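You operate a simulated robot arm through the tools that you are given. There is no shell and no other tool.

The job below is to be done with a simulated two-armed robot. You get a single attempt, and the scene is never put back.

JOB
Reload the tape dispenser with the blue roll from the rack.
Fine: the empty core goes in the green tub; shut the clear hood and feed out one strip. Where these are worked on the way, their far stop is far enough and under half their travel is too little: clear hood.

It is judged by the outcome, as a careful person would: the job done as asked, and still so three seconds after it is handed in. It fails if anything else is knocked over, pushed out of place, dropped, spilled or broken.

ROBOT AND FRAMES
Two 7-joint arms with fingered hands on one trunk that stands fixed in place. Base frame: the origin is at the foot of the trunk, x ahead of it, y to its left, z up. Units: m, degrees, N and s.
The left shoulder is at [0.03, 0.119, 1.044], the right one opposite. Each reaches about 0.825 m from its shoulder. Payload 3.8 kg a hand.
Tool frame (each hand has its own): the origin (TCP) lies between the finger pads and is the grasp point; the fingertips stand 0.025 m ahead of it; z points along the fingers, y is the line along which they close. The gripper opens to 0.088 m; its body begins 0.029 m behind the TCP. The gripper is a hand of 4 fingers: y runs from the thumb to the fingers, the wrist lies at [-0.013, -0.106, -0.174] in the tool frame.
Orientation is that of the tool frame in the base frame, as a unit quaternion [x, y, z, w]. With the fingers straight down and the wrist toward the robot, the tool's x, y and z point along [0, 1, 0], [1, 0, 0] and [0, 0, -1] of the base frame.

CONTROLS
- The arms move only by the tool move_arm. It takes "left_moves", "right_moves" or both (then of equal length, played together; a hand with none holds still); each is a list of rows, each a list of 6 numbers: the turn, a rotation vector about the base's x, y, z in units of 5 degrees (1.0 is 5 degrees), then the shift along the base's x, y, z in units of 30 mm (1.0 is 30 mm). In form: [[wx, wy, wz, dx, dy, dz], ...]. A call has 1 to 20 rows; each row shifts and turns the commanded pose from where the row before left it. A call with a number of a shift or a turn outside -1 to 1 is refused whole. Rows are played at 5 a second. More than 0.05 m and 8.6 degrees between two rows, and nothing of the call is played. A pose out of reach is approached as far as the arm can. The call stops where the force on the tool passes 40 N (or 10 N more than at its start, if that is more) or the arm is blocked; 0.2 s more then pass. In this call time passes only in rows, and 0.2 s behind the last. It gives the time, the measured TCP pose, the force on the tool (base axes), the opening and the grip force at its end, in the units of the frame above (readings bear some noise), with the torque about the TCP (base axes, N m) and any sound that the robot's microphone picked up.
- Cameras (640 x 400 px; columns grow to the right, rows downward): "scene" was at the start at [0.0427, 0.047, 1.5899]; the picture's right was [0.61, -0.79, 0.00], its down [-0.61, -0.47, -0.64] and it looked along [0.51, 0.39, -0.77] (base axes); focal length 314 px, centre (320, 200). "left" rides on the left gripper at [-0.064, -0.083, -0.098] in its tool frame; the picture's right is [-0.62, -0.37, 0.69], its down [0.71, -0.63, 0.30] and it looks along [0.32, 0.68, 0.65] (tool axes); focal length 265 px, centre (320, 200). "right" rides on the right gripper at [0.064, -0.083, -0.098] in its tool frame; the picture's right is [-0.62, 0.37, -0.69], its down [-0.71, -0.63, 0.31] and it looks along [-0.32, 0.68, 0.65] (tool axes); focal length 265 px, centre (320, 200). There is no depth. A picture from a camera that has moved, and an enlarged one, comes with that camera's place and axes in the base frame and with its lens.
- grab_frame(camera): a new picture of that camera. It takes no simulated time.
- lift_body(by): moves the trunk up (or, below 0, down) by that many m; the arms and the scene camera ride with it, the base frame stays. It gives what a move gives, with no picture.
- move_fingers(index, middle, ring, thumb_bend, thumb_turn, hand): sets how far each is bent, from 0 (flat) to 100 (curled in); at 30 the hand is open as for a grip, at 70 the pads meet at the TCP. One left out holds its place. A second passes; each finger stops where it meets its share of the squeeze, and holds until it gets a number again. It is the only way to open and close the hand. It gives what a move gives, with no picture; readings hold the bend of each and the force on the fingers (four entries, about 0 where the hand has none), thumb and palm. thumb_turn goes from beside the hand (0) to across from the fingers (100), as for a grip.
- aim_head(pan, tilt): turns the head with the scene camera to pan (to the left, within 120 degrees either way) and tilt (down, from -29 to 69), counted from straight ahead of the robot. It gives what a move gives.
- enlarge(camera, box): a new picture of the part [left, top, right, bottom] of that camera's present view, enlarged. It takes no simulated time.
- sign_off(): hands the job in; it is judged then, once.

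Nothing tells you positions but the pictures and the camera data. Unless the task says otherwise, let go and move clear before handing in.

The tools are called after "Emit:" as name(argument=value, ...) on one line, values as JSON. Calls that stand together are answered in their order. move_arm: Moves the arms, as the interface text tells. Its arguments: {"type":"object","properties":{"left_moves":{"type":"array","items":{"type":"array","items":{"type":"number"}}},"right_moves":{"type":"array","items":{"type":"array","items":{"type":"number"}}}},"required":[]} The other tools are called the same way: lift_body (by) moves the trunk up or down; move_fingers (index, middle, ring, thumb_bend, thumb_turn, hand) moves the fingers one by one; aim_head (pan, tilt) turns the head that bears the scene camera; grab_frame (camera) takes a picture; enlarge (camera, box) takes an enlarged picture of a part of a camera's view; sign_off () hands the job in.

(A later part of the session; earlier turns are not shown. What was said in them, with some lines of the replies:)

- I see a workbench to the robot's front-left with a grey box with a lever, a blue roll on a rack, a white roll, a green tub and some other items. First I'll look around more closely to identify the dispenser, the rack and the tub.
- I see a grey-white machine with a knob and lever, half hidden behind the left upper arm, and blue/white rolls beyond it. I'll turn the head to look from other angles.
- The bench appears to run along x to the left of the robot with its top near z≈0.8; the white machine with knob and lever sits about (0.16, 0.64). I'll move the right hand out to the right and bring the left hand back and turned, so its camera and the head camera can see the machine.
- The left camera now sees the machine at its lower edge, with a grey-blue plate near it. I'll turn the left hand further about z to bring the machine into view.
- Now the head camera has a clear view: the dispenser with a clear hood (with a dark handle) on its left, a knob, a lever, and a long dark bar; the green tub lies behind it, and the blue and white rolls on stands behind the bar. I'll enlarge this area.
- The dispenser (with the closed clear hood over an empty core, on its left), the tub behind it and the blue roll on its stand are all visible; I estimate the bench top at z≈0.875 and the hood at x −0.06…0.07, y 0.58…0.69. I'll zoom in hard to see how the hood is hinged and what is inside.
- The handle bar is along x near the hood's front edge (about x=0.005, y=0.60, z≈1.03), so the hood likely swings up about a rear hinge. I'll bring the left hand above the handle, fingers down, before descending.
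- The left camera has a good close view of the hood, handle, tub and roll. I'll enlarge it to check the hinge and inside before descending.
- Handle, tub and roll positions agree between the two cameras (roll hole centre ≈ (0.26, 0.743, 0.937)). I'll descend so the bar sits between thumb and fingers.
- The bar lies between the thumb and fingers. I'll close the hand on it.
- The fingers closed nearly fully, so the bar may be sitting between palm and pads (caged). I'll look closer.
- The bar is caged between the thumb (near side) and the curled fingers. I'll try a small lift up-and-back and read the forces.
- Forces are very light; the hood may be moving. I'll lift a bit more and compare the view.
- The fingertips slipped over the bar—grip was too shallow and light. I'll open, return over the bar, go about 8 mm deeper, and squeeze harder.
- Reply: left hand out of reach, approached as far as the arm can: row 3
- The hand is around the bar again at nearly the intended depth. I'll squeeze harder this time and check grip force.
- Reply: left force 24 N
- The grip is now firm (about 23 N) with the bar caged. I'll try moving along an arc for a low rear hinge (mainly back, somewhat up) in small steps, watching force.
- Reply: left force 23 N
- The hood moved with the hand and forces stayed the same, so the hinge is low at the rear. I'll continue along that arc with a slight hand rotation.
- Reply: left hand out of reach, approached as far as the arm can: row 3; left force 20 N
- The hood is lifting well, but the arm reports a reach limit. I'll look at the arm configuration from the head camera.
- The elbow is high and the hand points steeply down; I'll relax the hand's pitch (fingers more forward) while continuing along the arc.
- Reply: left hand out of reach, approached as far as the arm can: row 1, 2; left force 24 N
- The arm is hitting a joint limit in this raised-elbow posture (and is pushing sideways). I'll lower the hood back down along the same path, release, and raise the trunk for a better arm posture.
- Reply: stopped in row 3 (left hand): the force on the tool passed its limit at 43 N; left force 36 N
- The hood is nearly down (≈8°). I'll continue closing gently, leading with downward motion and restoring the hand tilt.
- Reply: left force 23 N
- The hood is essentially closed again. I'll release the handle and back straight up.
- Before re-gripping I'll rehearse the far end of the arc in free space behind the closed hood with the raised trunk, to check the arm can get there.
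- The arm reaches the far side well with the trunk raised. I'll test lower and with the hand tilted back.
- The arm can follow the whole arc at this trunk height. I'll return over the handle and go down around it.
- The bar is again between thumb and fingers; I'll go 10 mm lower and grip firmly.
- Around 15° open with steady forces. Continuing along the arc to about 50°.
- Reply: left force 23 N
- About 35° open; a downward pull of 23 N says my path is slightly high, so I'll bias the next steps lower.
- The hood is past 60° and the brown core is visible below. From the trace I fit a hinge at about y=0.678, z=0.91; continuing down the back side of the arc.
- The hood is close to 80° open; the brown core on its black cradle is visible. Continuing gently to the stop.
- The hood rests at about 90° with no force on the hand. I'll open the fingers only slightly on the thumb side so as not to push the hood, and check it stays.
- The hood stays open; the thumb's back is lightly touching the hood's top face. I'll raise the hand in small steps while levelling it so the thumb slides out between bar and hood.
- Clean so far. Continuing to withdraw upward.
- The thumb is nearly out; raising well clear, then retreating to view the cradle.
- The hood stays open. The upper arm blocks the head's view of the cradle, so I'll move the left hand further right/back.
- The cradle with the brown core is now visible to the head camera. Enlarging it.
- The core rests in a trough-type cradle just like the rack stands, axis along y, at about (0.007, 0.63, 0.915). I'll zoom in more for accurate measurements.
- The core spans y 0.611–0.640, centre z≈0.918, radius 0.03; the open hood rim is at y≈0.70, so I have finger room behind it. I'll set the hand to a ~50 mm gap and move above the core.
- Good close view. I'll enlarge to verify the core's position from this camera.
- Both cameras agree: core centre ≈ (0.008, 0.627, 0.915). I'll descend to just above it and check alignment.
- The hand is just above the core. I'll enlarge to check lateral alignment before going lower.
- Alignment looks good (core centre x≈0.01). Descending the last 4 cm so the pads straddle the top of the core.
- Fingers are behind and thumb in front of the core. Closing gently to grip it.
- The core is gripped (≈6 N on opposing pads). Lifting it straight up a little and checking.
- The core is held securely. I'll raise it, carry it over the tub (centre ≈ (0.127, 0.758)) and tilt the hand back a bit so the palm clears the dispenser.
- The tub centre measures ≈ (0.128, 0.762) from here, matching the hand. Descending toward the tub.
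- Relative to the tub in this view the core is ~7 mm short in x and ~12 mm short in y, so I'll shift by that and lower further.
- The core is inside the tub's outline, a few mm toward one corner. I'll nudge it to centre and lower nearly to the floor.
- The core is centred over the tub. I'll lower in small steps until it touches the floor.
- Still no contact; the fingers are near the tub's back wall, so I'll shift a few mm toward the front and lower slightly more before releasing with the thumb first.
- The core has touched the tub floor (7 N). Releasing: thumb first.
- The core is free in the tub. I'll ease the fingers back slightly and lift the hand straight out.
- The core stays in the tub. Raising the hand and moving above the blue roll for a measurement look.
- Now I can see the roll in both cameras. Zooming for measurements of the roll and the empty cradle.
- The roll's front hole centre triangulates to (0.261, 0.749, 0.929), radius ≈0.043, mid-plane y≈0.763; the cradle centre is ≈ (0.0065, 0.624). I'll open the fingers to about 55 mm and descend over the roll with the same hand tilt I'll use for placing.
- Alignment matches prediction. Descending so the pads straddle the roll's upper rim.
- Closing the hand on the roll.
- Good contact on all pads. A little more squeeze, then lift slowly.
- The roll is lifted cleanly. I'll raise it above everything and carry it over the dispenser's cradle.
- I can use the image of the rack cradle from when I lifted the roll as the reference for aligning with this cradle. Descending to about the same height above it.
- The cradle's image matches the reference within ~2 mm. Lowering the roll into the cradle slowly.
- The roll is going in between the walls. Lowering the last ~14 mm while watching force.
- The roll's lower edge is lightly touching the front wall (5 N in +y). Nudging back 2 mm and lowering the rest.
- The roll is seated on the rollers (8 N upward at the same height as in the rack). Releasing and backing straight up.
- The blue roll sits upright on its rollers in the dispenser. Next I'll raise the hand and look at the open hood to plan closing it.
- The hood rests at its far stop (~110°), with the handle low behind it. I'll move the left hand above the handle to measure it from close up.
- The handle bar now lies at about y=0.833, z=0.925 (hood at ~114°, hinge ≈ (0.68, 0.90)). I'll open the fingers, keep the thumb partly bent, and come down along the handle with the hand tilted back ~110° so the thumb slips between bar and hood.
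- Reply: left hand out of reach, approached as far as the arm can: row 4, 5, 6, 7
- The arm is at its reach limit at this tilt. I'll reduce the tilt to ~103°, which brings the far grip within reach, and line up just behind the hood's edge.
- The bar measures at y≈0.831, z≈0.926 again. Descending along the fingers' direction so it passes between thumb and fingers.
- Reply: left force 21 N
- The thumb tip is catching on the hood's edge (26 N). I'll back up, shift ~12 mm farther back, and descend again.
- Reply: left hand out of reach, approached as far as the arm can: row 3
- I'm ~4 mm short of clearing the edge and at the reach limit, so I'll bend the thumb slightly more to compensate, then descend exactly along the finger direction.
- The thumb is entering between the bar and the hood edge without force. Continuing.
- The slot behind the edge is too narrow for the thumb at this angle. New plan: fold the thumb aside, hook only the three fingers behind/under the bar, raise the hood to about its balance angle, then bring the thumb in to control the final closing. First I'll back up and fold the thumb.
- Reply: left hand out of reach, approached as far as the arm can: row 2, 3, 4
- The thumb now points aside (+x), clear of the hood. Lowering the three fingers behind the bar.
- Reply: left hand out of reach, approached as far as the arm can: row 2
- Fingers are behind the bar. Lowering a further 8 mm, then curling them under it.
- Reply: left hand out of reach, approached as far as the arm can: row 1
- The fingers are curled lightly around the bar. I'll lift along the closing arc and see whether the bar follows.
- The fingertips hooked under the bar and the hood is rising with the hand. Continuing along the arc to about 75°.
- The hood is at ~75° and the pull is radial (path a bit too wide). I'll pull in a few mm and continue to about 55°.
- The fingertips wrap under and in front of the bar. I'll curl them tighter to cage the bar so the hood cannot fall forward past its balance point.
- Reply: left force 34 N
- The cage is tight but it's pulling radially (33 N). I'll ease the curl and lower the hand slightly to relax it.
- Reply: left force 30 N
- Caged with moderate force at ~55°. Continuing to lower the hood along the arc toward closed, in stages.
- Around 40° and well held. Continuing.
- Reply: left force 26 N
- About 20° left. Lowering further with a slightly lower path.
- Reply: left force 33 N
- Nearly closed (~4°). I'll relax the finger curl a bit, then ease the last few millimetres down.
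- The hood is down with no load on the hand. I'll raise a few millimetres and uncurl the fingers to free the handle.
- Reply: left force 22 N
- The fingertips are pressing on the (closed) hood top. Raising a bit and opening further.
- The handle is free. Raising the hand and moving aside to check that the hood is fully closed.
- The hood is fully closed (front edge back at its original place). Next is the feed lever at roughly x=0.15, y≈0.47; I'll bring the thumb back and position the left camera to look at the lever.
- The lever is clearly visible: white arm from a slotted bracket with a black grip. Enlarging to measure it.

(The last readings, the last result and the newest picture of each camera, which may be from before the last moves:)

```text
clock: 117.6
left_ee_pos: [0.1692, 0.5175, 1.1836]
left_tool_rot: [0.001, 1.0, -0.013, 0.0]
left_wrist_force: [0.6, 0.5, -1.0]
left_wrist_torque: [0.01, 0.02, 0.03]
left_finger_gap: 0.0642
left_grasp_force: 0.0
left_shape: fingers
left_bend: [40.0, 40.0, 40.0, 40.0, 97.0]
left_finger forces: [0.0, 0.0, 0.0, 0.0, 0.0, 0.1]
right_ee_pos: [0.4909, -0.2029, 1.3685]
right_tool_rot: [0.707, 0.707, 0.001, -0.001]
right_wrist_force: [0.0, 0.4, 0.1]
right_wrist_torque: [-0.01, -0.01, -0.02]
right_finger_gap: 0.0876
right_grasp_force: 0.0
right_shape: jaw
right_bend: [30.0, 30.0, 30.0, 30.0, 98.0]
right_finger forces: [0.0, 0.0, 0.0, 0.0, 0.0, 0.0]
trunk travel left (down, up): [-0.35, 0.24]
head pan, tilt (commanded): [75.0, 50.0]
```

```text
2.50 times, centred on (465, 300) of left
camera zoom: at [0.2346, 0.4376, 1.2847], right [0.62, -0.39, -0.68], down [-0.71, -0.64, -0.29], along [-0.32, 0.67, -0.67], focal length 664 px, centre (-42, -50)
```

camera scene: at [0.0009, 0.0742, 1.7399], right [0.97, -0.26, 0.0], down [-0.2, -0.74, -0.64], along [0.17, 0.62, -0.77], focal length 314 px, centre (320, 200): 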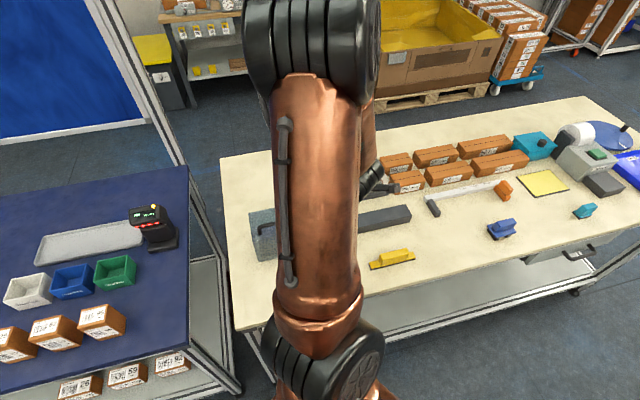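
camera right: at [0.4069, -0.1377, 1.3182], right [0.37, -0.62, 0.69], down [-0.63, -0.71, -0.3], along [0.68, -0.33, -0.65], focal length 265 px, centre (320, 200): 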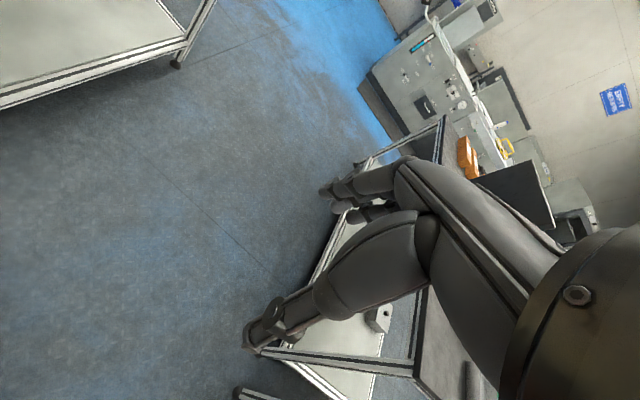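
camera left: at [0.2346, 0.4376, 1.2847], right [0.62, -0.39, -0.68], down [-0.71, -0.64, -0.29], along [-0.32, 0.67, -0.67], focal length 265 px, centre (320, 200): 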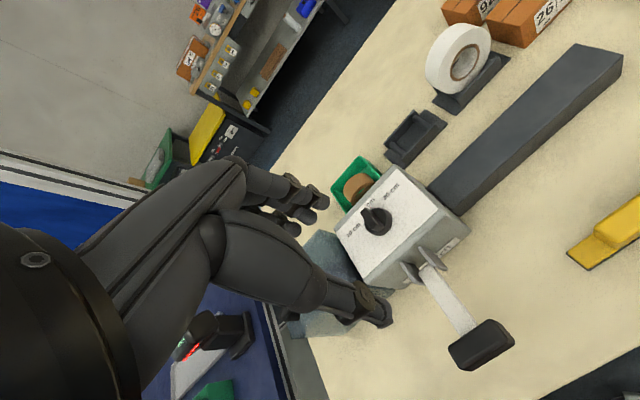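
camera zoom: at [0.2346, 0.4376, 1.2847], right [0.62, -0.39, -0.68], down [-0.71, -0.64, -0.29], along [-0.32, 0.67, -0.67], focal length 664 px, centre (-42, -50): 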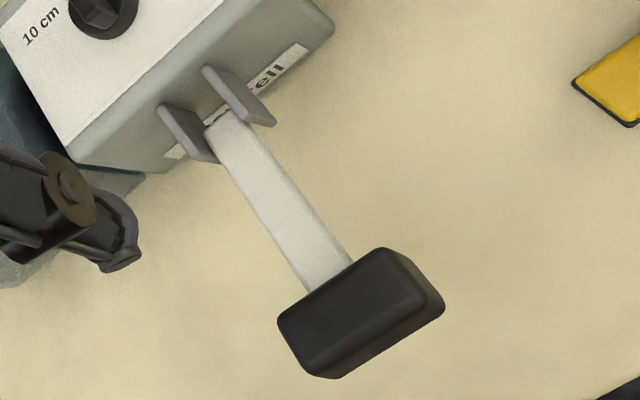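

The grip's top is at about (0.148, 0.459, 0.977) and the lever is roughly horizontal, pivoting at the bracket, so it should be pressed down. I'll close the left fingertips and bring them above the grip.

Emit:
move_fingers(hand="left", index=70, middle=70, ring=70, thumb_bend=69)

Emit:
move_arm(left_moves=[[-0.34, 0, 0, -0.14, -0.39, -0.6], [-0.34, 0, 0, -0.14, -0.39, -0.6], [-0.34, 0, 0, -0.14, -0.39, -0.6], [-0.34, 0, 0, -0.14, -0.39, -0.6], [-0.34, 0, 0, -0.14, -0.39, -0.6]])

Emit:
grab_frame(camera="left")

Emit:
grab_frame(camera="scene")

```text
clock: 118.6
left_ee_pos: [0.1692, 0.5185, 1.1845]
left_tool_rot: [0.0, 1.0, -0.012, 0.0]
left_wrist_force: [-0.8, 0.4, -0.6]
left_wrist_torque: [0.0, -0.03, -0.02]
left_finger_gap: 0.0
left_grasp_force: 0.0
left_shape: fingers
left_bend: [70.0, 70.0, 70.0, 69.0, 100.0]
left_finger forces: [0.1, 0.0, 0.0, 0.1, 0.1, 0.0]
right_ee_pos: [0.4912, -0.2031, 1.3675]
right_tool_rot: [0.707, 0.707, 0.0, 0.0]
right_wrist_force: [0.7, -0.3, -0.4]
right_wrist_torque: [-0.01, -0.03, 0.01]
right_finger_gap: 0.0878
right_grasp_force: 0.1
right_shape: jaw
right_bend: [30.0, 30.0, 30.0, 30.0, 98.0]
right_finger forces: [0.1, 0.0, 0.1, 0.0, 0.0, 0.1]
trunk travel left (down, up): [-0.35, 0.24]
head pan, tilt (commanded): [75.0, 50.0]
```

```text
clock: 119.8
left_ee_pos: [0.1505, 0.4601, 1.0927]
left_tool_rot: [-0.001, 0.996, -0.089, -0.001]
left_wrist_force: [0.4, 0.3, -0.4]
left_wrist_torque: [0.0, 0.01, -0.02]
left_finger_gap: 0.0
left_grasp_force: 0.0
left_shape: fingers
left_bend: [70.0, 70.0, 70.0, 69.0, 100.0]
left_finger forces: [0.0, 0.0, 0.0, 0.0, 0.0, 0.0]
right_ee_pos: [0.4918, -0.2036, 1.3671]
right_tool_rot: [0.707, 0.707, 0.0, 0.001]
right_wrist_force: [-0.3, 0.3, 0.0]
right_wrist_torque: [0.0, -0.01, 0.01]
right_finger_gap: 0.0876
right_grasp_force: 0.0
right_shape: jaw
right_bend: [30.0, 30.0, 30.0, 30.0, 98.0]
right_finger forces: [0.1, 0.0, 0.0, 0.0, 0.0, 0.0]
trunk travel left (down, up): [-0.35, 0.24]
head pan, tilt (commanded): [75.0, 50.0]
```

```text
taken
camera left: at [0.2151, 0.3969, 1.2041], right [0.62, -0.48, -0.62], down [-0.71, -0.67, -0.19], along [-0.33, 0.56, -0.76], focal length 265 px, centre (320, 200)
```

left: 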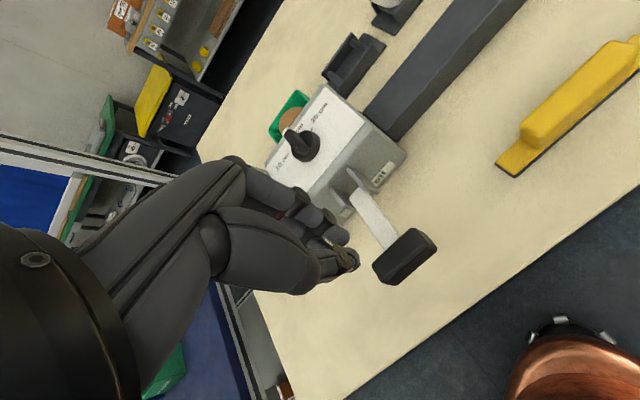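

```text
taken
camera scene: at [0.0019, 0.075, 1.7399], right [0.97, -0.26, 0.0], down [-0.2, -0.74, -0.64], along [0.17, 0.62, -0.77], focal length 314 px, centre (320, 200)
```

scene: 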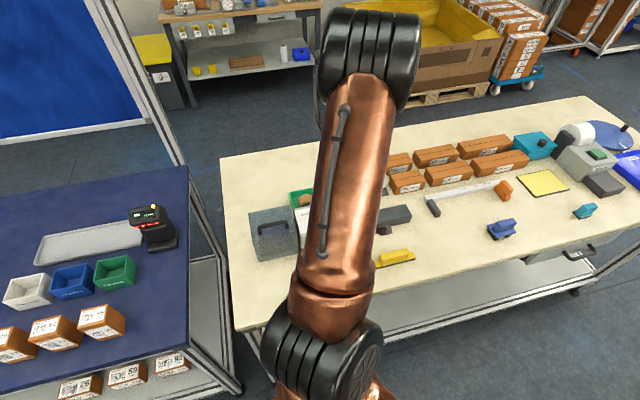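

Aligned above the grip. Descending to just above contact, then pressing down gently while watching the force.

Emit:
move_arm(left_moves=[[0, 0, 0, 0, 0.1, -0.8], [0, 0, 0, 0, 0.1, -0.8], [0, 0, 0, 0, 0, -0.8], [0, 0, 0, 0, 0, -0.3]])

Emit:
grab_frame(camera="left")

```text
clock: 120.8
left_ee_pos: [0.1491, 0.4668, 1.0123]
left_tool_rot: [0.0, 0.996, -0.087, 0.0]
left_wrist_force: [-0.5, 0.3, -0.6]
left_wrist_torque: [-0.05, 0.01, -0.03]
left_finger_gap: 0.0
left_grasp_force: 0.0
left_shape: fingers
left_bend: [70.0, 70.0, 70.0, 69.0, 100.0]
left_finger forces: [0.0, 0.0, 0.1, 0.0, 0.0, 0.0]
right_ee_pos: [0.4922, -0.203, 1.3676]
right_tool_rot: [0.707, 0.707, 0.0, 0.0]
right_wrist_force: [0.6, 0.4, 0.0]
right_wrist_torque: [0.02, -0.04, 0.01]
right_finger_gap: 0.0872
right_grasp_force: 0.0
right_shape: jaw
right_bend: [30.0, 30.0, 30.0, 30.0, 98.0]
right_finger forces: [0.1, 0.1, 0.0, 0.0, 0.0, 0.1]
trunk travel left (down, up): [-0.35, 0.24]
head pan, tilt (commanded): [75.0, 50.0]
```

```text
taken
camera left: at [0.2144, 0.4026, 1.1227], right [0.62, -0.48, -0.62], down [-0.71, -0.67, -0.19], along [-0.32, 0.56, -0.76], focal length 265 px, centre (320, 200)
```

left: 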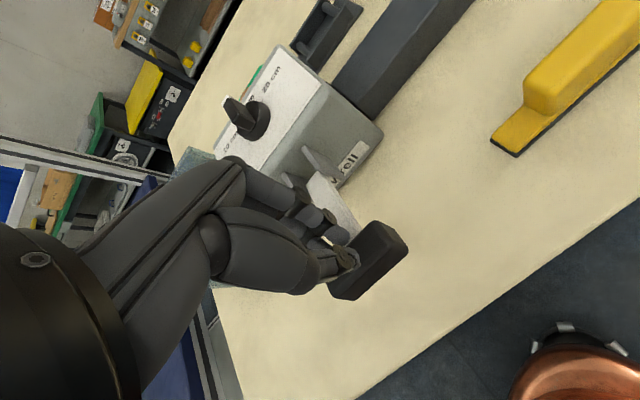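

The grip centre is ~8 mm nearer to the robot than the tips; adjusting and pressing down slowly.

Emit:
move_arm(left_moves=[[0, 0, 0, 0, -0.25, 0], [0, 0, 0, 0, 0, -0.2], [0, 0, 0, 0, 0, -0.2], [0, 0, 0, 0, 0, -0.2]])

Emit:
grab_frame(camera="left")

```text
clock: 121.8
left_ee_pos: [0.15, 0.459, 0.995]
left_tool_rot: [0.0, 0.996, -0.087, 0.0]
left_wrist_force: [-0.3, -0.2, 1.7]
left_wrist_torque: [-0.03, 0.03, -0.01]
left_finger_gap: 0.0001
left_grasp_force: 0.8
left_shape: fingers
left_bend: [70.0, 70.0, 70.0, 69.0, 100.0]
left_finger forces: [0.9, 0.3, 0.1, 0.0, 0.1, 0.0]
right_ee_pos: [0.4919, -0.2047, 1.3693]
right_tool_rot: [0.706, 0.708, 0.0, 0.0]
right_wrist_force: [0.7, 0.2, -0.6]
right_wrist_torque: [0.02, 0.0, 0.0]
right_finger_gap: 0.0879
right_grasp_force: 0.1
right_shape: jaw
right_bend: [30.0, 30.0, 30.0, 30.0, 98.0]
right_finger forces: [0.0, 0.0, 0.1, 0.0, 0.1, 0.0]
trunk travel left (down, up): [-0.35, 0.24]
head pan, tilt (commanded): [75.0, 50.0]
```

```text
taken
camera left: at [0.2148, 0.3946, 1.1061], right [0.62, -0.48, -0.62], down [-0.71, -0.67, -0.19], along [-0.33, 0.56, -0.76], focal length 265 px, centre (320, 200)
```

left: 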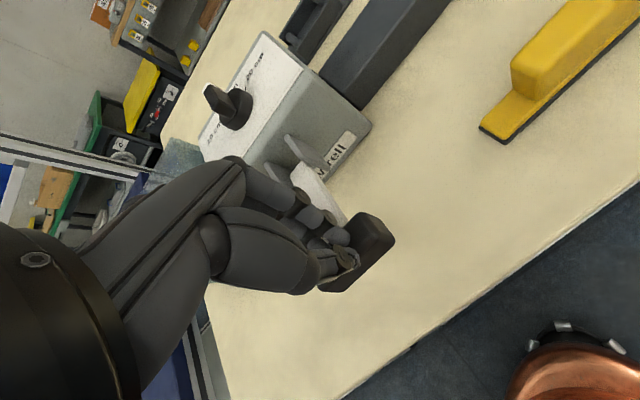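

In light contact with the grip. Pressing further down.

Emit:
move_arm(left_moves=[[0, 0, 0, 0, 0, -0.25], [0, 0, 0, 0, 0.01, -0.25], [0, 0, 0, 0, 0.02, -0.25]])

Emit:
grab_frame(camera="left")

```text
clock: 122.6
left_ee_pos: [0.1487, 0.4604, 0.973]
left_tool_rot: [-0.001, 0.996, -0.088, 0.0]
left_wrist_force: [-0.2, -1.1, 2.2]
left_wrist_torque: [-0.04, 0.0, 0.0]
left_finger_gap: 0.0002
left_grasp_force: 1.1
left_shape: fingers
left_bend: [70.0, 70.0, 70.0, 69.0, 100.0]
left_finger forces: [1.9, 0.7, 0.0, 0.0, 0.1, 0.0]
right_ee_pos: [0.4916, -0.2051, 1.3689]
right_tool_rot: [0.707, 0.707, 0.001, 0.0]
right_wrist_force: [0.7, 0.0, 0.3]
right_wrist_torque: [-0.03, -0.02, 0.02]
right_finger_gap: 0.0875
right_grasp_force: 0.0
right_shape: jaw
right_bend: [30.0, 30.0, 30.0, 30.0, 98.0]
right_finger forces: [0.0, 0.1, 0.0, 0.0, 0.1, 0.0]
trunk travel left (down, up): [-0.35, 0.24]
head pan, tilt (commanded): [75.0, 50.0]
```

```text
taken
camera left: at [0.2143, 0.3953, 1.0836], right [0.62, -0.48, -0.62], down [-0.71, -0.67, -0.19], along [-0.33, 0.56, -0.76], focal length 265 px, centre (320, 200)
```

left: 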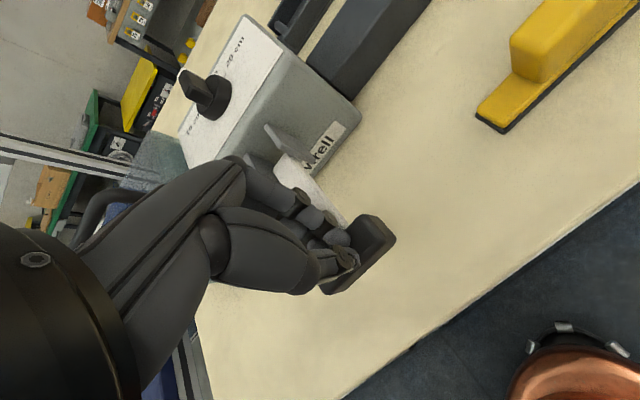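

The lever is going down with little force. Continuing until its stop.

Emit:
move_arm(left_moves=[[0, 0, 0, 0, 0.04, -0.25], [0, 0, 0, 0, 0.05, -0.25], [0, 0, 0, 0, 0.06, -0.25]])

Emit:
grab_frame(camera="left")

```text
clock: 123.4
left_ee_pos: [0.1489, 0.4637, 0.9489]
left_tool_rot: [0.0, 0.996, -0.087, 0.0]
left_wrist_force: [0.3, -2.1, 2.9]
left_wrist_torque: [-0.03, 0.0, 0.01]
left_finger_gap: 0.0001
left_grasp_force: 1.7
left_shape: fingers
left_bend: [70.0, 71.0, 70.0, 69.0, 100.0]
left_finger forces: [1.9, 1.9, 0.1, 0.0, 0.0, 0.1]
right_ee_pos: [0.4912, -0.2041, 1.3698]
right_tool_rot: [0.707, 0.707, 0.0, 0.0]
right_wrist_force: [-0.5, 0.8, -0.3]
right_wrist_torque: [0.0, 0.01, 0.0]
right_finger_gap: 0.0875
right_grasp_force: 0.2
right_shape: jaw
right_bend: [30.0, 30.0, 30.0, 30.0, 98.0]
right_finger forces: [0.0, 0.0, 0.1, 0.0, 0.1, 0.0]
trunk travel left (down, up): [-0.35, 0.24]
head pan, tilt (commanded): [75.0, 50.0]
```

```text
taken
camera left: at [0.2142, 0.3996, 1.0607], right [0.62, -0.48, -0.62], down [-0.71, -0.67, -0.19], along [-0.32, 0.56, -0.76], focal length 265 px, centre (320, 200)
```

left: 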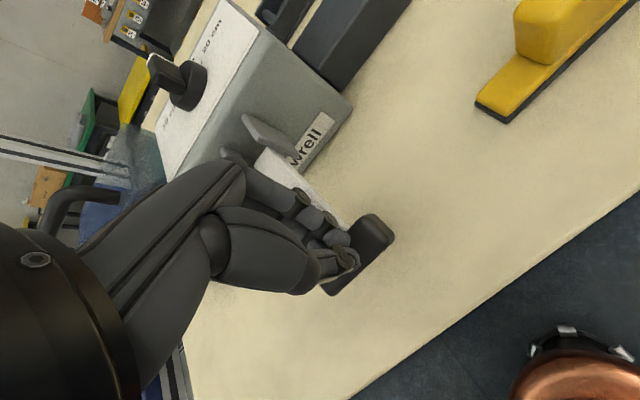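

Emit:
move_arm(left_moves=[[0, 0, 0, 0, 0.07, -0.2], [0, 0, 0, 0, 0.08, -0.2], [0, 0, 0, 0, 0.08, -0.2]])

Emit:
grab_frame(camera="left")

```text
clock: 124.2
left_ee_pos: [0.1493, 0.4703, 0.9322]
left_tool_rot: [0.0, 0.996, -0.086, 0.0]
left_wrist_force: [-0.3, -1.2, 14.8]
left_wrist_torque: [-0.04, 0.12, 0.0]
left_finger_gap: 0.0
left_grasp_force: 7.0
left_shape: fingers
left_bend: [71.0, 71.0, 71.0, 68.0, 100.0]
left_finger forces: [6.6, 4.6, 3.0, 0.0, 0.0, 0.1]
right_ee_pos: [0.4902, -0.2064, 1.3685]
right_tool_rot: [0.707, 0.708, 0.001, 0.0]
right_wrist_force: [0.2, -0.3, -0.3]
right_wrist_torque: [0.0, -0.02, -0.02]
right_finger_gap: 0.0875
right_grasp_force: 0.1
right_shape: jaw
right_bend: [30.0, 30.0, 30.0, 30.0, 98.0]
right_finger forces: [0.0, 0.1, 0.1, 0.0, 0.0, 0.0]
trunk travel left (down, up): [-0.35, 0.24]
head pan, tilt (commanded): [75.0, 50.0]
```

```text
taken
camera left: at [0.2143, 0.4058, 1.0437], right [0.62, -0.48, -0.62], down [-0.71, -0.67, -0.19], along [-0.32, 0.56, -0.76], focal length 265 px, centre (320, 200)
```

left: 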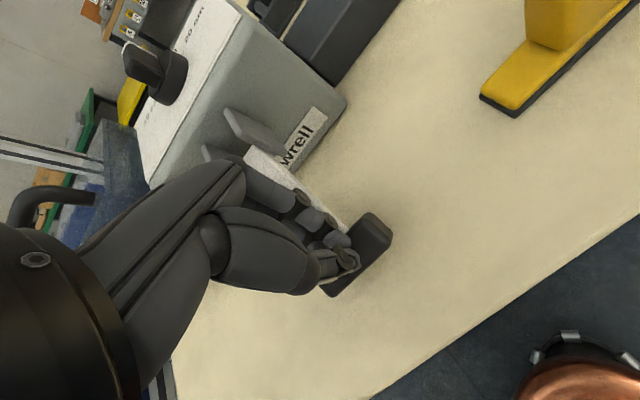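

Resistance rose to ~15 N, so this looks like the stop. A little more pressure to be sure of a full stroke.

Emit:
move_arm(left_moves=[[0, 0, 0, 0, 0.02, -0.12], [0, 0, 0, 0, 0, -0.08], [0, 0, 0, 0, 0, 0]])

Emit:
enlarge(camera="scene", box=[280, 150, 440, 290])

Emit:
enlarge(camera="left", box=[180, 0, 420, 310])

```text
clock: 124.9
left_ee_pos: [0.1496, 0.4736, 0.9289]
left_tool_rot: [-0.001, 0.997, -0.082, 0.001]
left_wrist_force: [-1.7, -6.8, 27.3]
left_wrist_torque: [-0.12, 0.26, -0.01]
left_finger_gap: 0.0
left_grasp_force: 14.8
left_shape: fingers
left_bend: [71.0, 73.0, 72.0, 67.0, 100.0]
left_finger forces: [12.5, 10.5, 8.1, 0.0, 0.1, 0.0]
right_ee_pos: [0.4911, -0.2078, 1.3679]
right_tool_rot: [0.707, 0.707, 0.001, -0.002]
right_wrist_force: [0.3, 0.1, 0.5]
right_wrist_torque: [0.0, -0.03, 0.01]
right_finger_gap: 0.0878
right_grasp_force: 0.1
right_shape: jaw
right_bend: [30.0, 30.0, 30.0, 30.0, 98.0]
right_finger forces: [0.0, 0.0, 0.0, 0.0, 0.0, 0.0]
trunk travel left (down, up): [-0.35, 0.24]
head pan, tilt (commanded): [75.0, 50.0]
stopped in row 3 (left hand): the force on the tool passed its limit at 42 N (the readings are from after the stop); the commanded pose is now the measured one
```

```text
2.86 times, centred on (360, 220) of scene
camera zoom: at [0.0006, 0.0708, 1.74], right [0.97, -0.26, 0.0], down [-0.2, -0.74, -0.64], along [0.17, 0.62, -0.76], focal length 897 px, centre (206, 143)
```

zoom: 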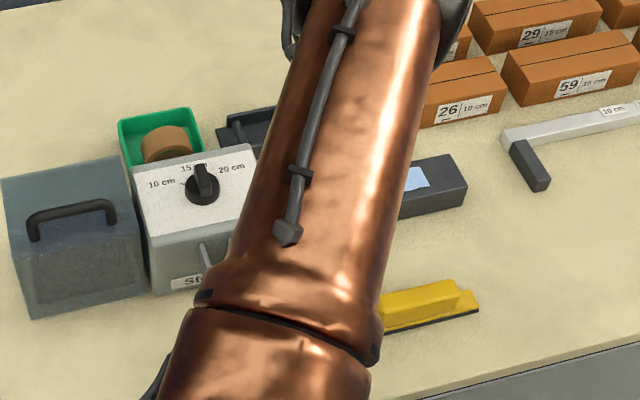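

```text
1.29 times, centred on (300, 155) of left
camera zoom: at [0.2142, 0.4067, 1.0395], right [0.62, -0.48, -0.62], down [-0.71, -0.67, -0.2], along [-0.32, 0.57, -0.76], focal length 342 px, centre (346, 258)
```

zoom: 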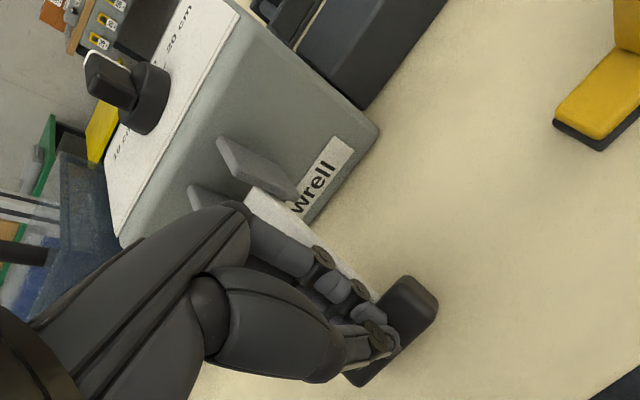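

A light-blue strip has appeared on the dark outfeed bar, so one strip has been fed. I'll now raise the hand slowly and let the lever return.

Emit:
move_arm(left_moves=[[0, 0, 0, 0, 0, 0.2], [0, 0, 0, 0, -0.06, 0.25], [0, 0, 0, 0, -0.06, 0.3], [0, 0, 0, 0, -0.05, 0.3], [0, 0, 0, 0, -0.05, 0.3], [0, 0, 0, 0, -0.03, 0.3], [0, 0, 0, 0, 0, 0.3], [0, 0, 0, 0, 0, 0.4]])

Emit:
grab_frame(camera="left")

```text
clock: 126.7
left_ee_pos: [0.1494, 0.4676, 0.9974]
left_tool_rot: [0.0, 0.996, -0.084, 0.001]
left_wrist_force: [0.7, 0.3, 0.7]
left_wrist_torque: [0.01, -0.01, -0.01]
left_finger_gap: 0.0
left_grasp_force: 0.4
left_shape: fingers
left_bend: [70.0, 70.0, 70.0, 69.0, 100.0]
left_finger forces: [0.0, 0.1, 0.0, 0.1, 0.7, 0.0]
right_ee_pos: [0.4916, -0.2039, 1.3686]
right_tool_rot: [0.707, 0.707, 0.001, 0.001]
right_wrist_force: [-0.2, 0.0, 0.1]
right_wrist_torque: [0.02, 0.03, -0.01]
right_finger_gap: 0.0874
right_grasp_force: 0.0
right_shape: jaw
right_bend: [30.0, 30.0, 30.0, 30.0, 98.0]
right_finger forces: [0.0, 0.1, 0.0, 0.0, 0.0, 0.0]
trunk travel left (down, up): [-0.35, 0.24]
head pan, tilt (commanded): [75.0, 50.0]
```

```text
taken
camera left: at [0.2144, 0.4008, 1.1084], right [0.62, -0.48, -0.62], down [-0.71, -0.67, -0.2], along [-0.32, 0.56, -0.76], focal length 265 px, centre (320, 200)
```

left: 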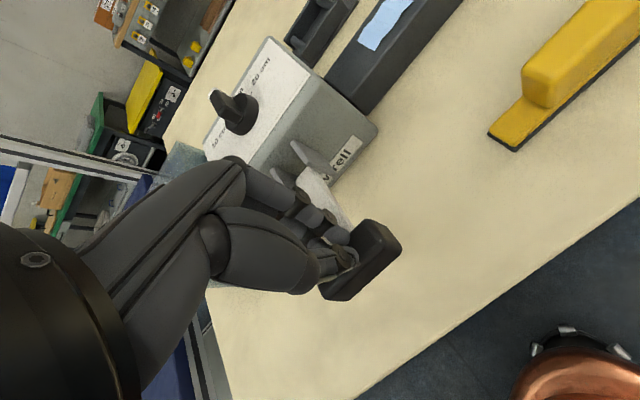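

The lever returned with the hand and the blue strip lies on the outfeed bar. Moving the hand clear and inspecting the whole result.

Emit:
move_arm(left_moves=[[0, 0, 0, 0, -0.1, 0.6], [0, 0, 0, 0, 0, 1], [0, 0, 0, 0, 0, 1], [0, 0, 0, 0.5, -0.3, 1], [0, 0, 0, 1, -0.8, 0.6], [0, 0, 0, 1, -0.8, 0.6], [0, 0, 0, 1, -0.8, 0.6], [0, 0, 0, 1, -0.5, 0.6], [0, 0, 0, 1, -0.3, 0.6], [0, 0, 0, 1, 0, 0.3], [0, 0, 0, 1, 0, 0]])

Emit:
grab_frame(camera="scene")

Emit:
grab_frame(camera="left")

```text
clock: 129.1
left_ee_pos: [0.3795, 0.3635, 1.2037]
left_tool_rot: [-0.001, 0.996, -0.085, 0.0]
left_wrist_force: [0.3, -0.8, 0.5]
left_wrist_torque: [-0.02, 0.01, 0.03]
left_finger_gap: 0.0
left_grasp_force: 0.1
left_shape: fingers
left_bend: [70.0, 70.0, 70.0, 69.0, 100.0]
left_finger forces: [0.0, 0.0, 0.0, 0.1, 0.0, 0.1]
left hand out of reach, approached as far as the arm can: row 5
right_ee_pos: [0.4934, -0.2042, 1.3676]
right_tool_rot: [0.707, 0.707, 0.0, 0.0]
right_wrist_force: [-0.1, 0.0, -0.6]
right_wrist_torque: [-0.01, 0.01, 0.02]
right_finger_gap: 0.0874
right_grasp_force: 0.0
right_shape: jaw
right_bend: [30.0, 30.0, 30.0, 30.0, 98.0]
right_finger forces: [0.1, 0.0, 0.0, 0.0, 0.0, 0.1]
trunk travel left (down, up): [-0.35, 0.24]
head pan, tilt (commanded): [75.0, 50.0]
```

```text
taken
camera scene: at [0.003, 0.0748, 1.7399], right [0.97, -0.26, 0.0], down [-0.2, -0.74, -0.64], along [0.17, 0.62, -0.77], focal length 314 px, centre (320, 200)
```

scene: 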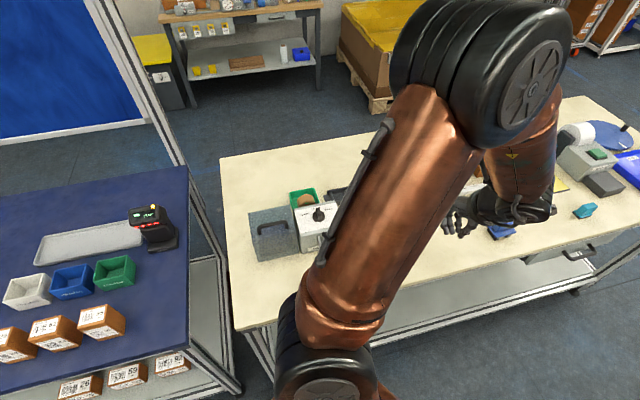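

```text
taken
camera left: at [0.4451, 0.298, 1.315], right [0.62, -0.48, -0.62], down [-0.71, -0.67, -0.19], along [-0.33, 0.56, -0.76], focal length 265 px, centre (320, 200)
```

left: 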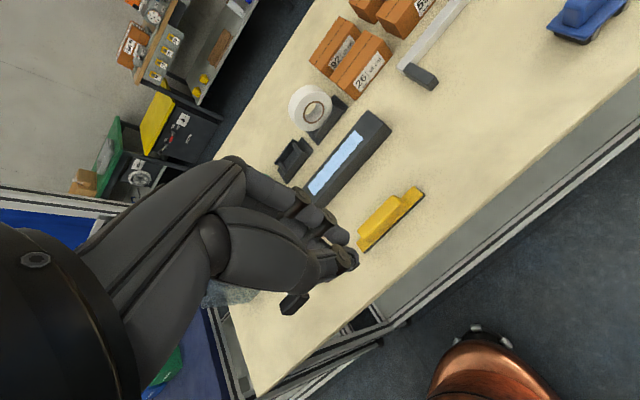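

One blue strip is lying on the outfeed bar. I'll zoom in on the dispenser area and the rest of the bench for a final check.

Emit:
enlarge(camera="scene", box=[230, 175, 350, 270])

Emit:
enlarge(camera="left", box=[250, 60, 450, 260])

Emit:
move_arm(left_moves=[[0, 0, 0, 0.3, -1, 0.6], [0, 0, 0, 0.3, -1, 0.6], [0, 0, 0, 0.3, -0.8, 0.6]])

Emit:
grab_frame(camera="scene")

```text
4.21 times, centred on (290, 222) of scene
camera zoom: at [0.003, 0.0748, 1.7399], right [0.97, -0.26, 0.0], down [-0.2, -0.74, -0.64], along [0.17, 0.62, -0.77], focal length 1322 px, centre (446, 105)
```

zoom: 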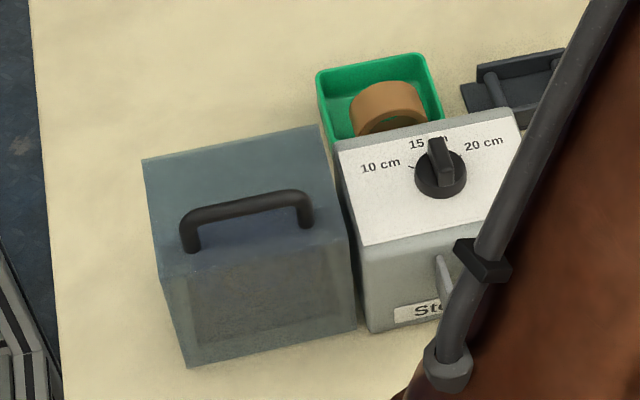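

```text
2.00 times, centred on (350, 160) of left
camera zoom: at [0.4451, 0.298, 1.315], right [0.62, -0.48, -0.62], down [-0.71, -0.67, -0.19], along [-0.33, 0.56, -0.76], focal length 531 px, centre (260, 280)
```

zoom: 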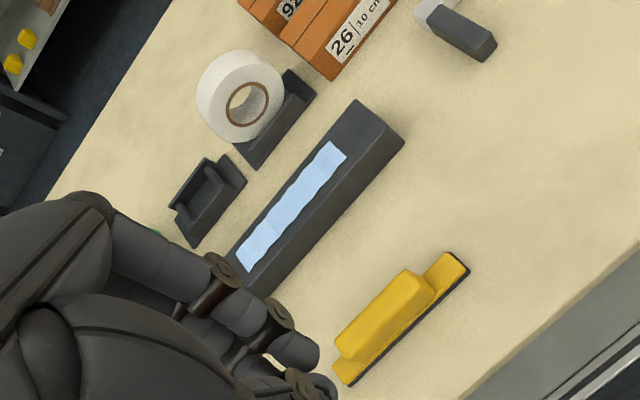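

```text
clock: 129.9
left_ee_pos: [0.4062, 0.2805, 1.2581]
left_tool_rot: [-0.001, 0.996, -0.084, 0.0]
left_wrist_force: [-0.2, 0.0, -0.5]
left_wrist_torque: [-0.01, 0.03, -0.01]
left_finger_gap: 0.0001
left_grasp_force: 0.1
left_shape: fingers
left_bend: [70.0, 70.0, 70.0, 69.0, 100.0]
left_finger forces: [0.0, 0.1, 0.0, 0.1, 0.0, 0.0]
right_ee_pos: [0.4917, -0.2048, 1.369]
right_tool_rot: [0.707, 0.707, 0.0, 0.0]
right_wrist_force: [0.6, 0.0, -0.2]
right_wrist_torque: [0.02, -0.02, -0.03]
right_finger_gap: 0.0877
right_grasp_force: 0.1
right_shape: jaw
right_bend: [30.0, 30.0, 30.0, 30.0, 98.0]
right_finger forces: [0.0, 0.1, 0.0, 0.0, 0.1, 0.0]
trunk travel left (down, up): [-0.35, 0.24]
head pan, tilt (commanded): [75.0, 50.0]
```

```text
taken
camera scene: at [0.0014, 0.0741, 1.7399], right [0.97, -0.26, 0.0], down [-0.2, -0.74, -0.64], along [0.17, 0.62, -0.77], focal length 314 px, centre (320, 200)
```

scene: 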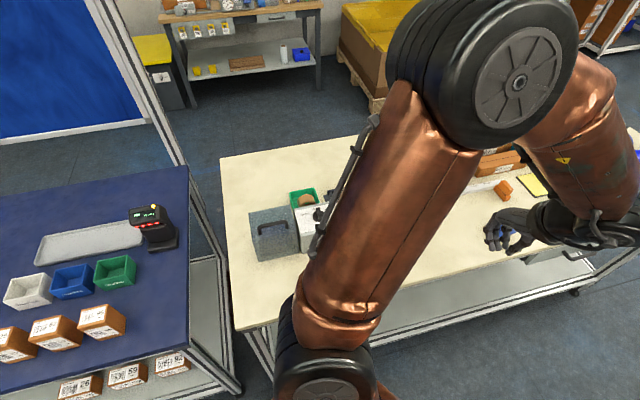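

Everything looks right. One last look with the arm out of the way to confirm the lever's rest position.

Emit:
move_arm(left_moves=[[0, 0, 0, 0, 0.2, 0.9], [0, 0, 0, 0, 0.2, 0.9], [0, 0, 0, 0, 0.2, 0.9], [0, 0, 0, 0, 0.2, 0.9], [0, 0, 0, 0, 0.2, 0.9], [0, 0, 0, 0, 0.2, 0.9]])

Emit:
move_fingers(hand="left", index=30, middle=30, ring=30, thumb_bend=30)

Emit:
grab_frame(camera="scene")

Emit:
enlarge(camera="scene", box=[230, 150, 440, 290])

```text
clock: 131.3
left_ee_pos: [0.4047, 0.3171, 1.4183]
left_tool_rot: [-0.001, 0.996, -0.084, 0.0]
left_wrist_force: [-0.3, -0.1, -0.4]
left_wrist_torque: [0.03, 0.0, -0.01]
left_finger_gap: 0.0001
left_grasp_force: 0.0
left_shape: fingers
left_bend: [70.0, 70.0, 70.0, 69.0, 100.0]
left_finger forces: [0.0, 0.0, 0.1, 0.0, 0.0, 0.1]
right_ee_pos: [0.4904, -0.2035, 1.3696]
right_tool_rot: [0.707, 0.707, 0.0, 0.0]
right_wrist_force: [-0.3, 0.6, 0.4]
right_wrist_torque: [-0.01, -0.01, -0.01]
right_finger_gap: 0.0876
right_grasp_force: 0.1
right_shape: jaw
right_bend: [30.0, 30.0, 30.0, 30.0, 98.0]
right_finger forces: [0.0, 0.0, 0.0, 0.0, 0.0, 0.0]
trunk travel left (down, up): [-0.35, 0.24]
head pan, tilt (commanded): [75.0, 50.0]
```

```text
clock: 132.3
left_ee_pos: [0.4042, 0.315, 1.4188]
left_tool_rot: [0.0, 0.996, -0.084, 0.0]
left_wrist_force: [-0.2, 0.7, 0.0]
left_wrist_torque: [0.04, 0.02, 0.06]
left_finger_gap: 0.0849
left_grasp_force: 0.0
left_shape: fingers
left_bend: [30.0, 30.0, 30.0, 30.0, 96.0]
left_finger forces: [0.0, 0.1, 0.0, 0.1, 0.1, 0.1]
right_ee_pos: [0.4902, -0.2044, 1.3684]
right_tool_rot: [0.707, 0.707, -0.001, 0.0]
right_wrist_force: [-0.5, 0.2, 0.0]
right_wrist_torque: [-0.01, -0.01, 0.0]
right_finger_gap: 0.0876
right_grasp_force: 0.0
right_shape: jaw
right_bend: [30.0, 30.0, 30.0, 30.0, 98.0]
right_finger forces: [0.0, 0.1, 0.0, 0.0, 0.1, 0.1]
trunk travel left (down, up): [-0.35, 0.24]
head pan, tilt (commanded): [75.0, 50.0]
```

```text
taken
camera scene: at [0.0015, 0.0745, 1.7399], right [0.97, -0.26, 0.0], down [-0.2, -0.74, -0.64], along [0.17, 0.62, -0.77], focal length 314 px, centre (320, 200)
```

scene: 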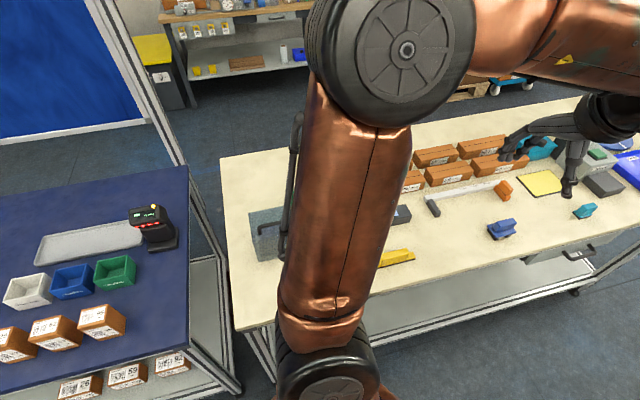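

```text
2.86 times, centred on (335, 220) of scene
camera zoom: at [0.0015, 0.0745, 1.7399], right [0.97, -0.26, 0.0], down [-0.2, -0.74, -0.64], along [0.17, 0.62, -0.77], focal length 897 px, centre (277, 143)
```

zoom: 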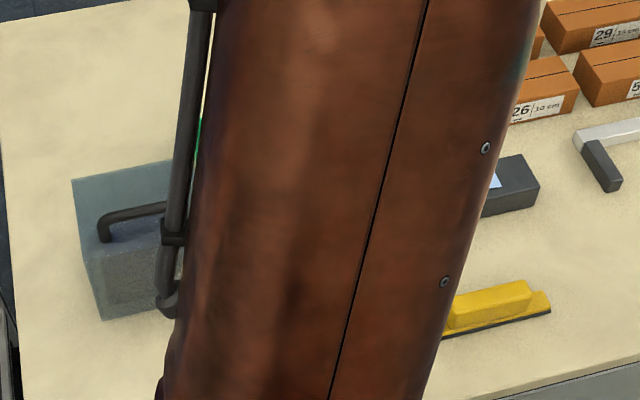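

Emit:
grab_frame(camera="left")

Emit:
aim_head(pan=60, tilt=52)

Emit:
grab_frame(camera="scene")

```text
taken
camera left: at [0.4698, 0.2508, 1.5293], right [0.62, -0.48, -0.62], down [-0.71, -0.67, -0.2], along [-0.32, 0.56, -0.76], focal length 265 px, centre (320, 200)
```

left: 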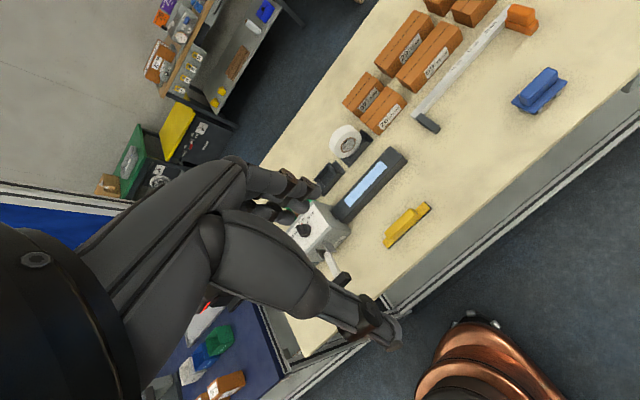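

```text
clock: 133.1
left_ee_pos: [0.4039, 0.3149, 1.4187]
left_tool_rot: [0.001, 0.996, -0.084, 0.001]
left_wrist_force: [-0.6, 0.5, -0.3]
left_wrist_torque: [-0.04, -0.04, -0.02]
left_finger_gap: 0.0844
left_grasp_force: 0.0
left_shape: fingers
left_bend: [30.0, 30.0, 30.0, 30.0, 96.0]
left_finger forces: [0.0, 0.0, 0.1, 0.1, 0.0, 0.0]
right_ee_pos: [0.4915, -0.2038, 1.3684]
right_tool_rot: [0.708, 0.707, 0.0, 0.0]
right_wrist_force: [-0.4, -0.6, -0.2]
right_wrist_torque: [0.01, 0.02, -0.05]
right_finger_gap: 0.0877
right_grasp_force: 0.1
right_shape: jaw
right_bend: [30.0, 30.0, 30.0, 30.0, 98.0]
right_finger forces: [0.0, 0.1, 0.1, 0.1, 0.1, 0.0]
trunk travel left (down, up): [-0.35, 0.24]
head pan, tilt (commanded): [60.0, 52.0]
```

```text
taken
camera scene: at [0.0191, 0.0652, 1.7372], right [0.87, -0.5, 0.0], down [-0.39, -0.68, -0.62], along [0.31, 0.53, -0.79], focal length 314 px, centre (320, 200)
```

scene: 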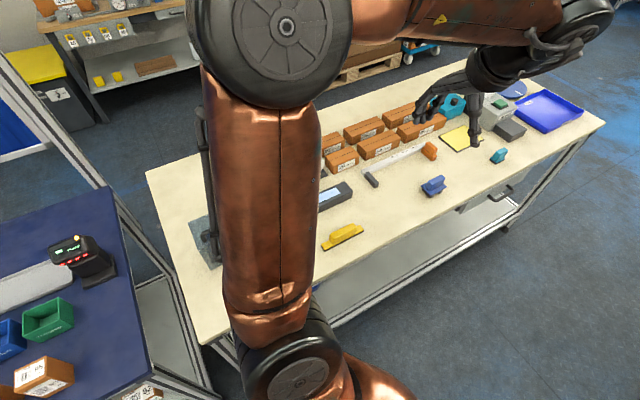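

The blue roll is in the dispenser under the closed hood, the empty core is in the green tub, and one blue strip lies on the outfeed bar. The lever is back up, the other bench items look undisturbed and both hands are clear, so I'm handing the job in.

Emit:
sign_off()

```text
The job is handed in.
```

The tape dispenser is reloaded with the blue roll, and I've handed the job in; I haven't seen the verdict.

- **Roll:** the blue roll sits upright on the rollers in the dispenser.
- **Core:** the empty core is in the green tub.
- **Hood:** I opened the clear hood to its far stop to swap the roll. It is shut again, with its front edge back where it started.
- **Strip:** one full press of the lever fed out a single light-blue strip onto the dark outfeed bar. The lever then returned to its rest position. I left the length knob at 15 cm.

Nothing else on the bench looked moved in the last camera views, though the arm blocked part of the view. My first try at lifting the hood ran into the arm's limits, so I lowered it again and raised the trunk. While trying to grip the handle to close the hood, the thumb pressed on its edge twice, at about 25 N. I saw no damage from that.
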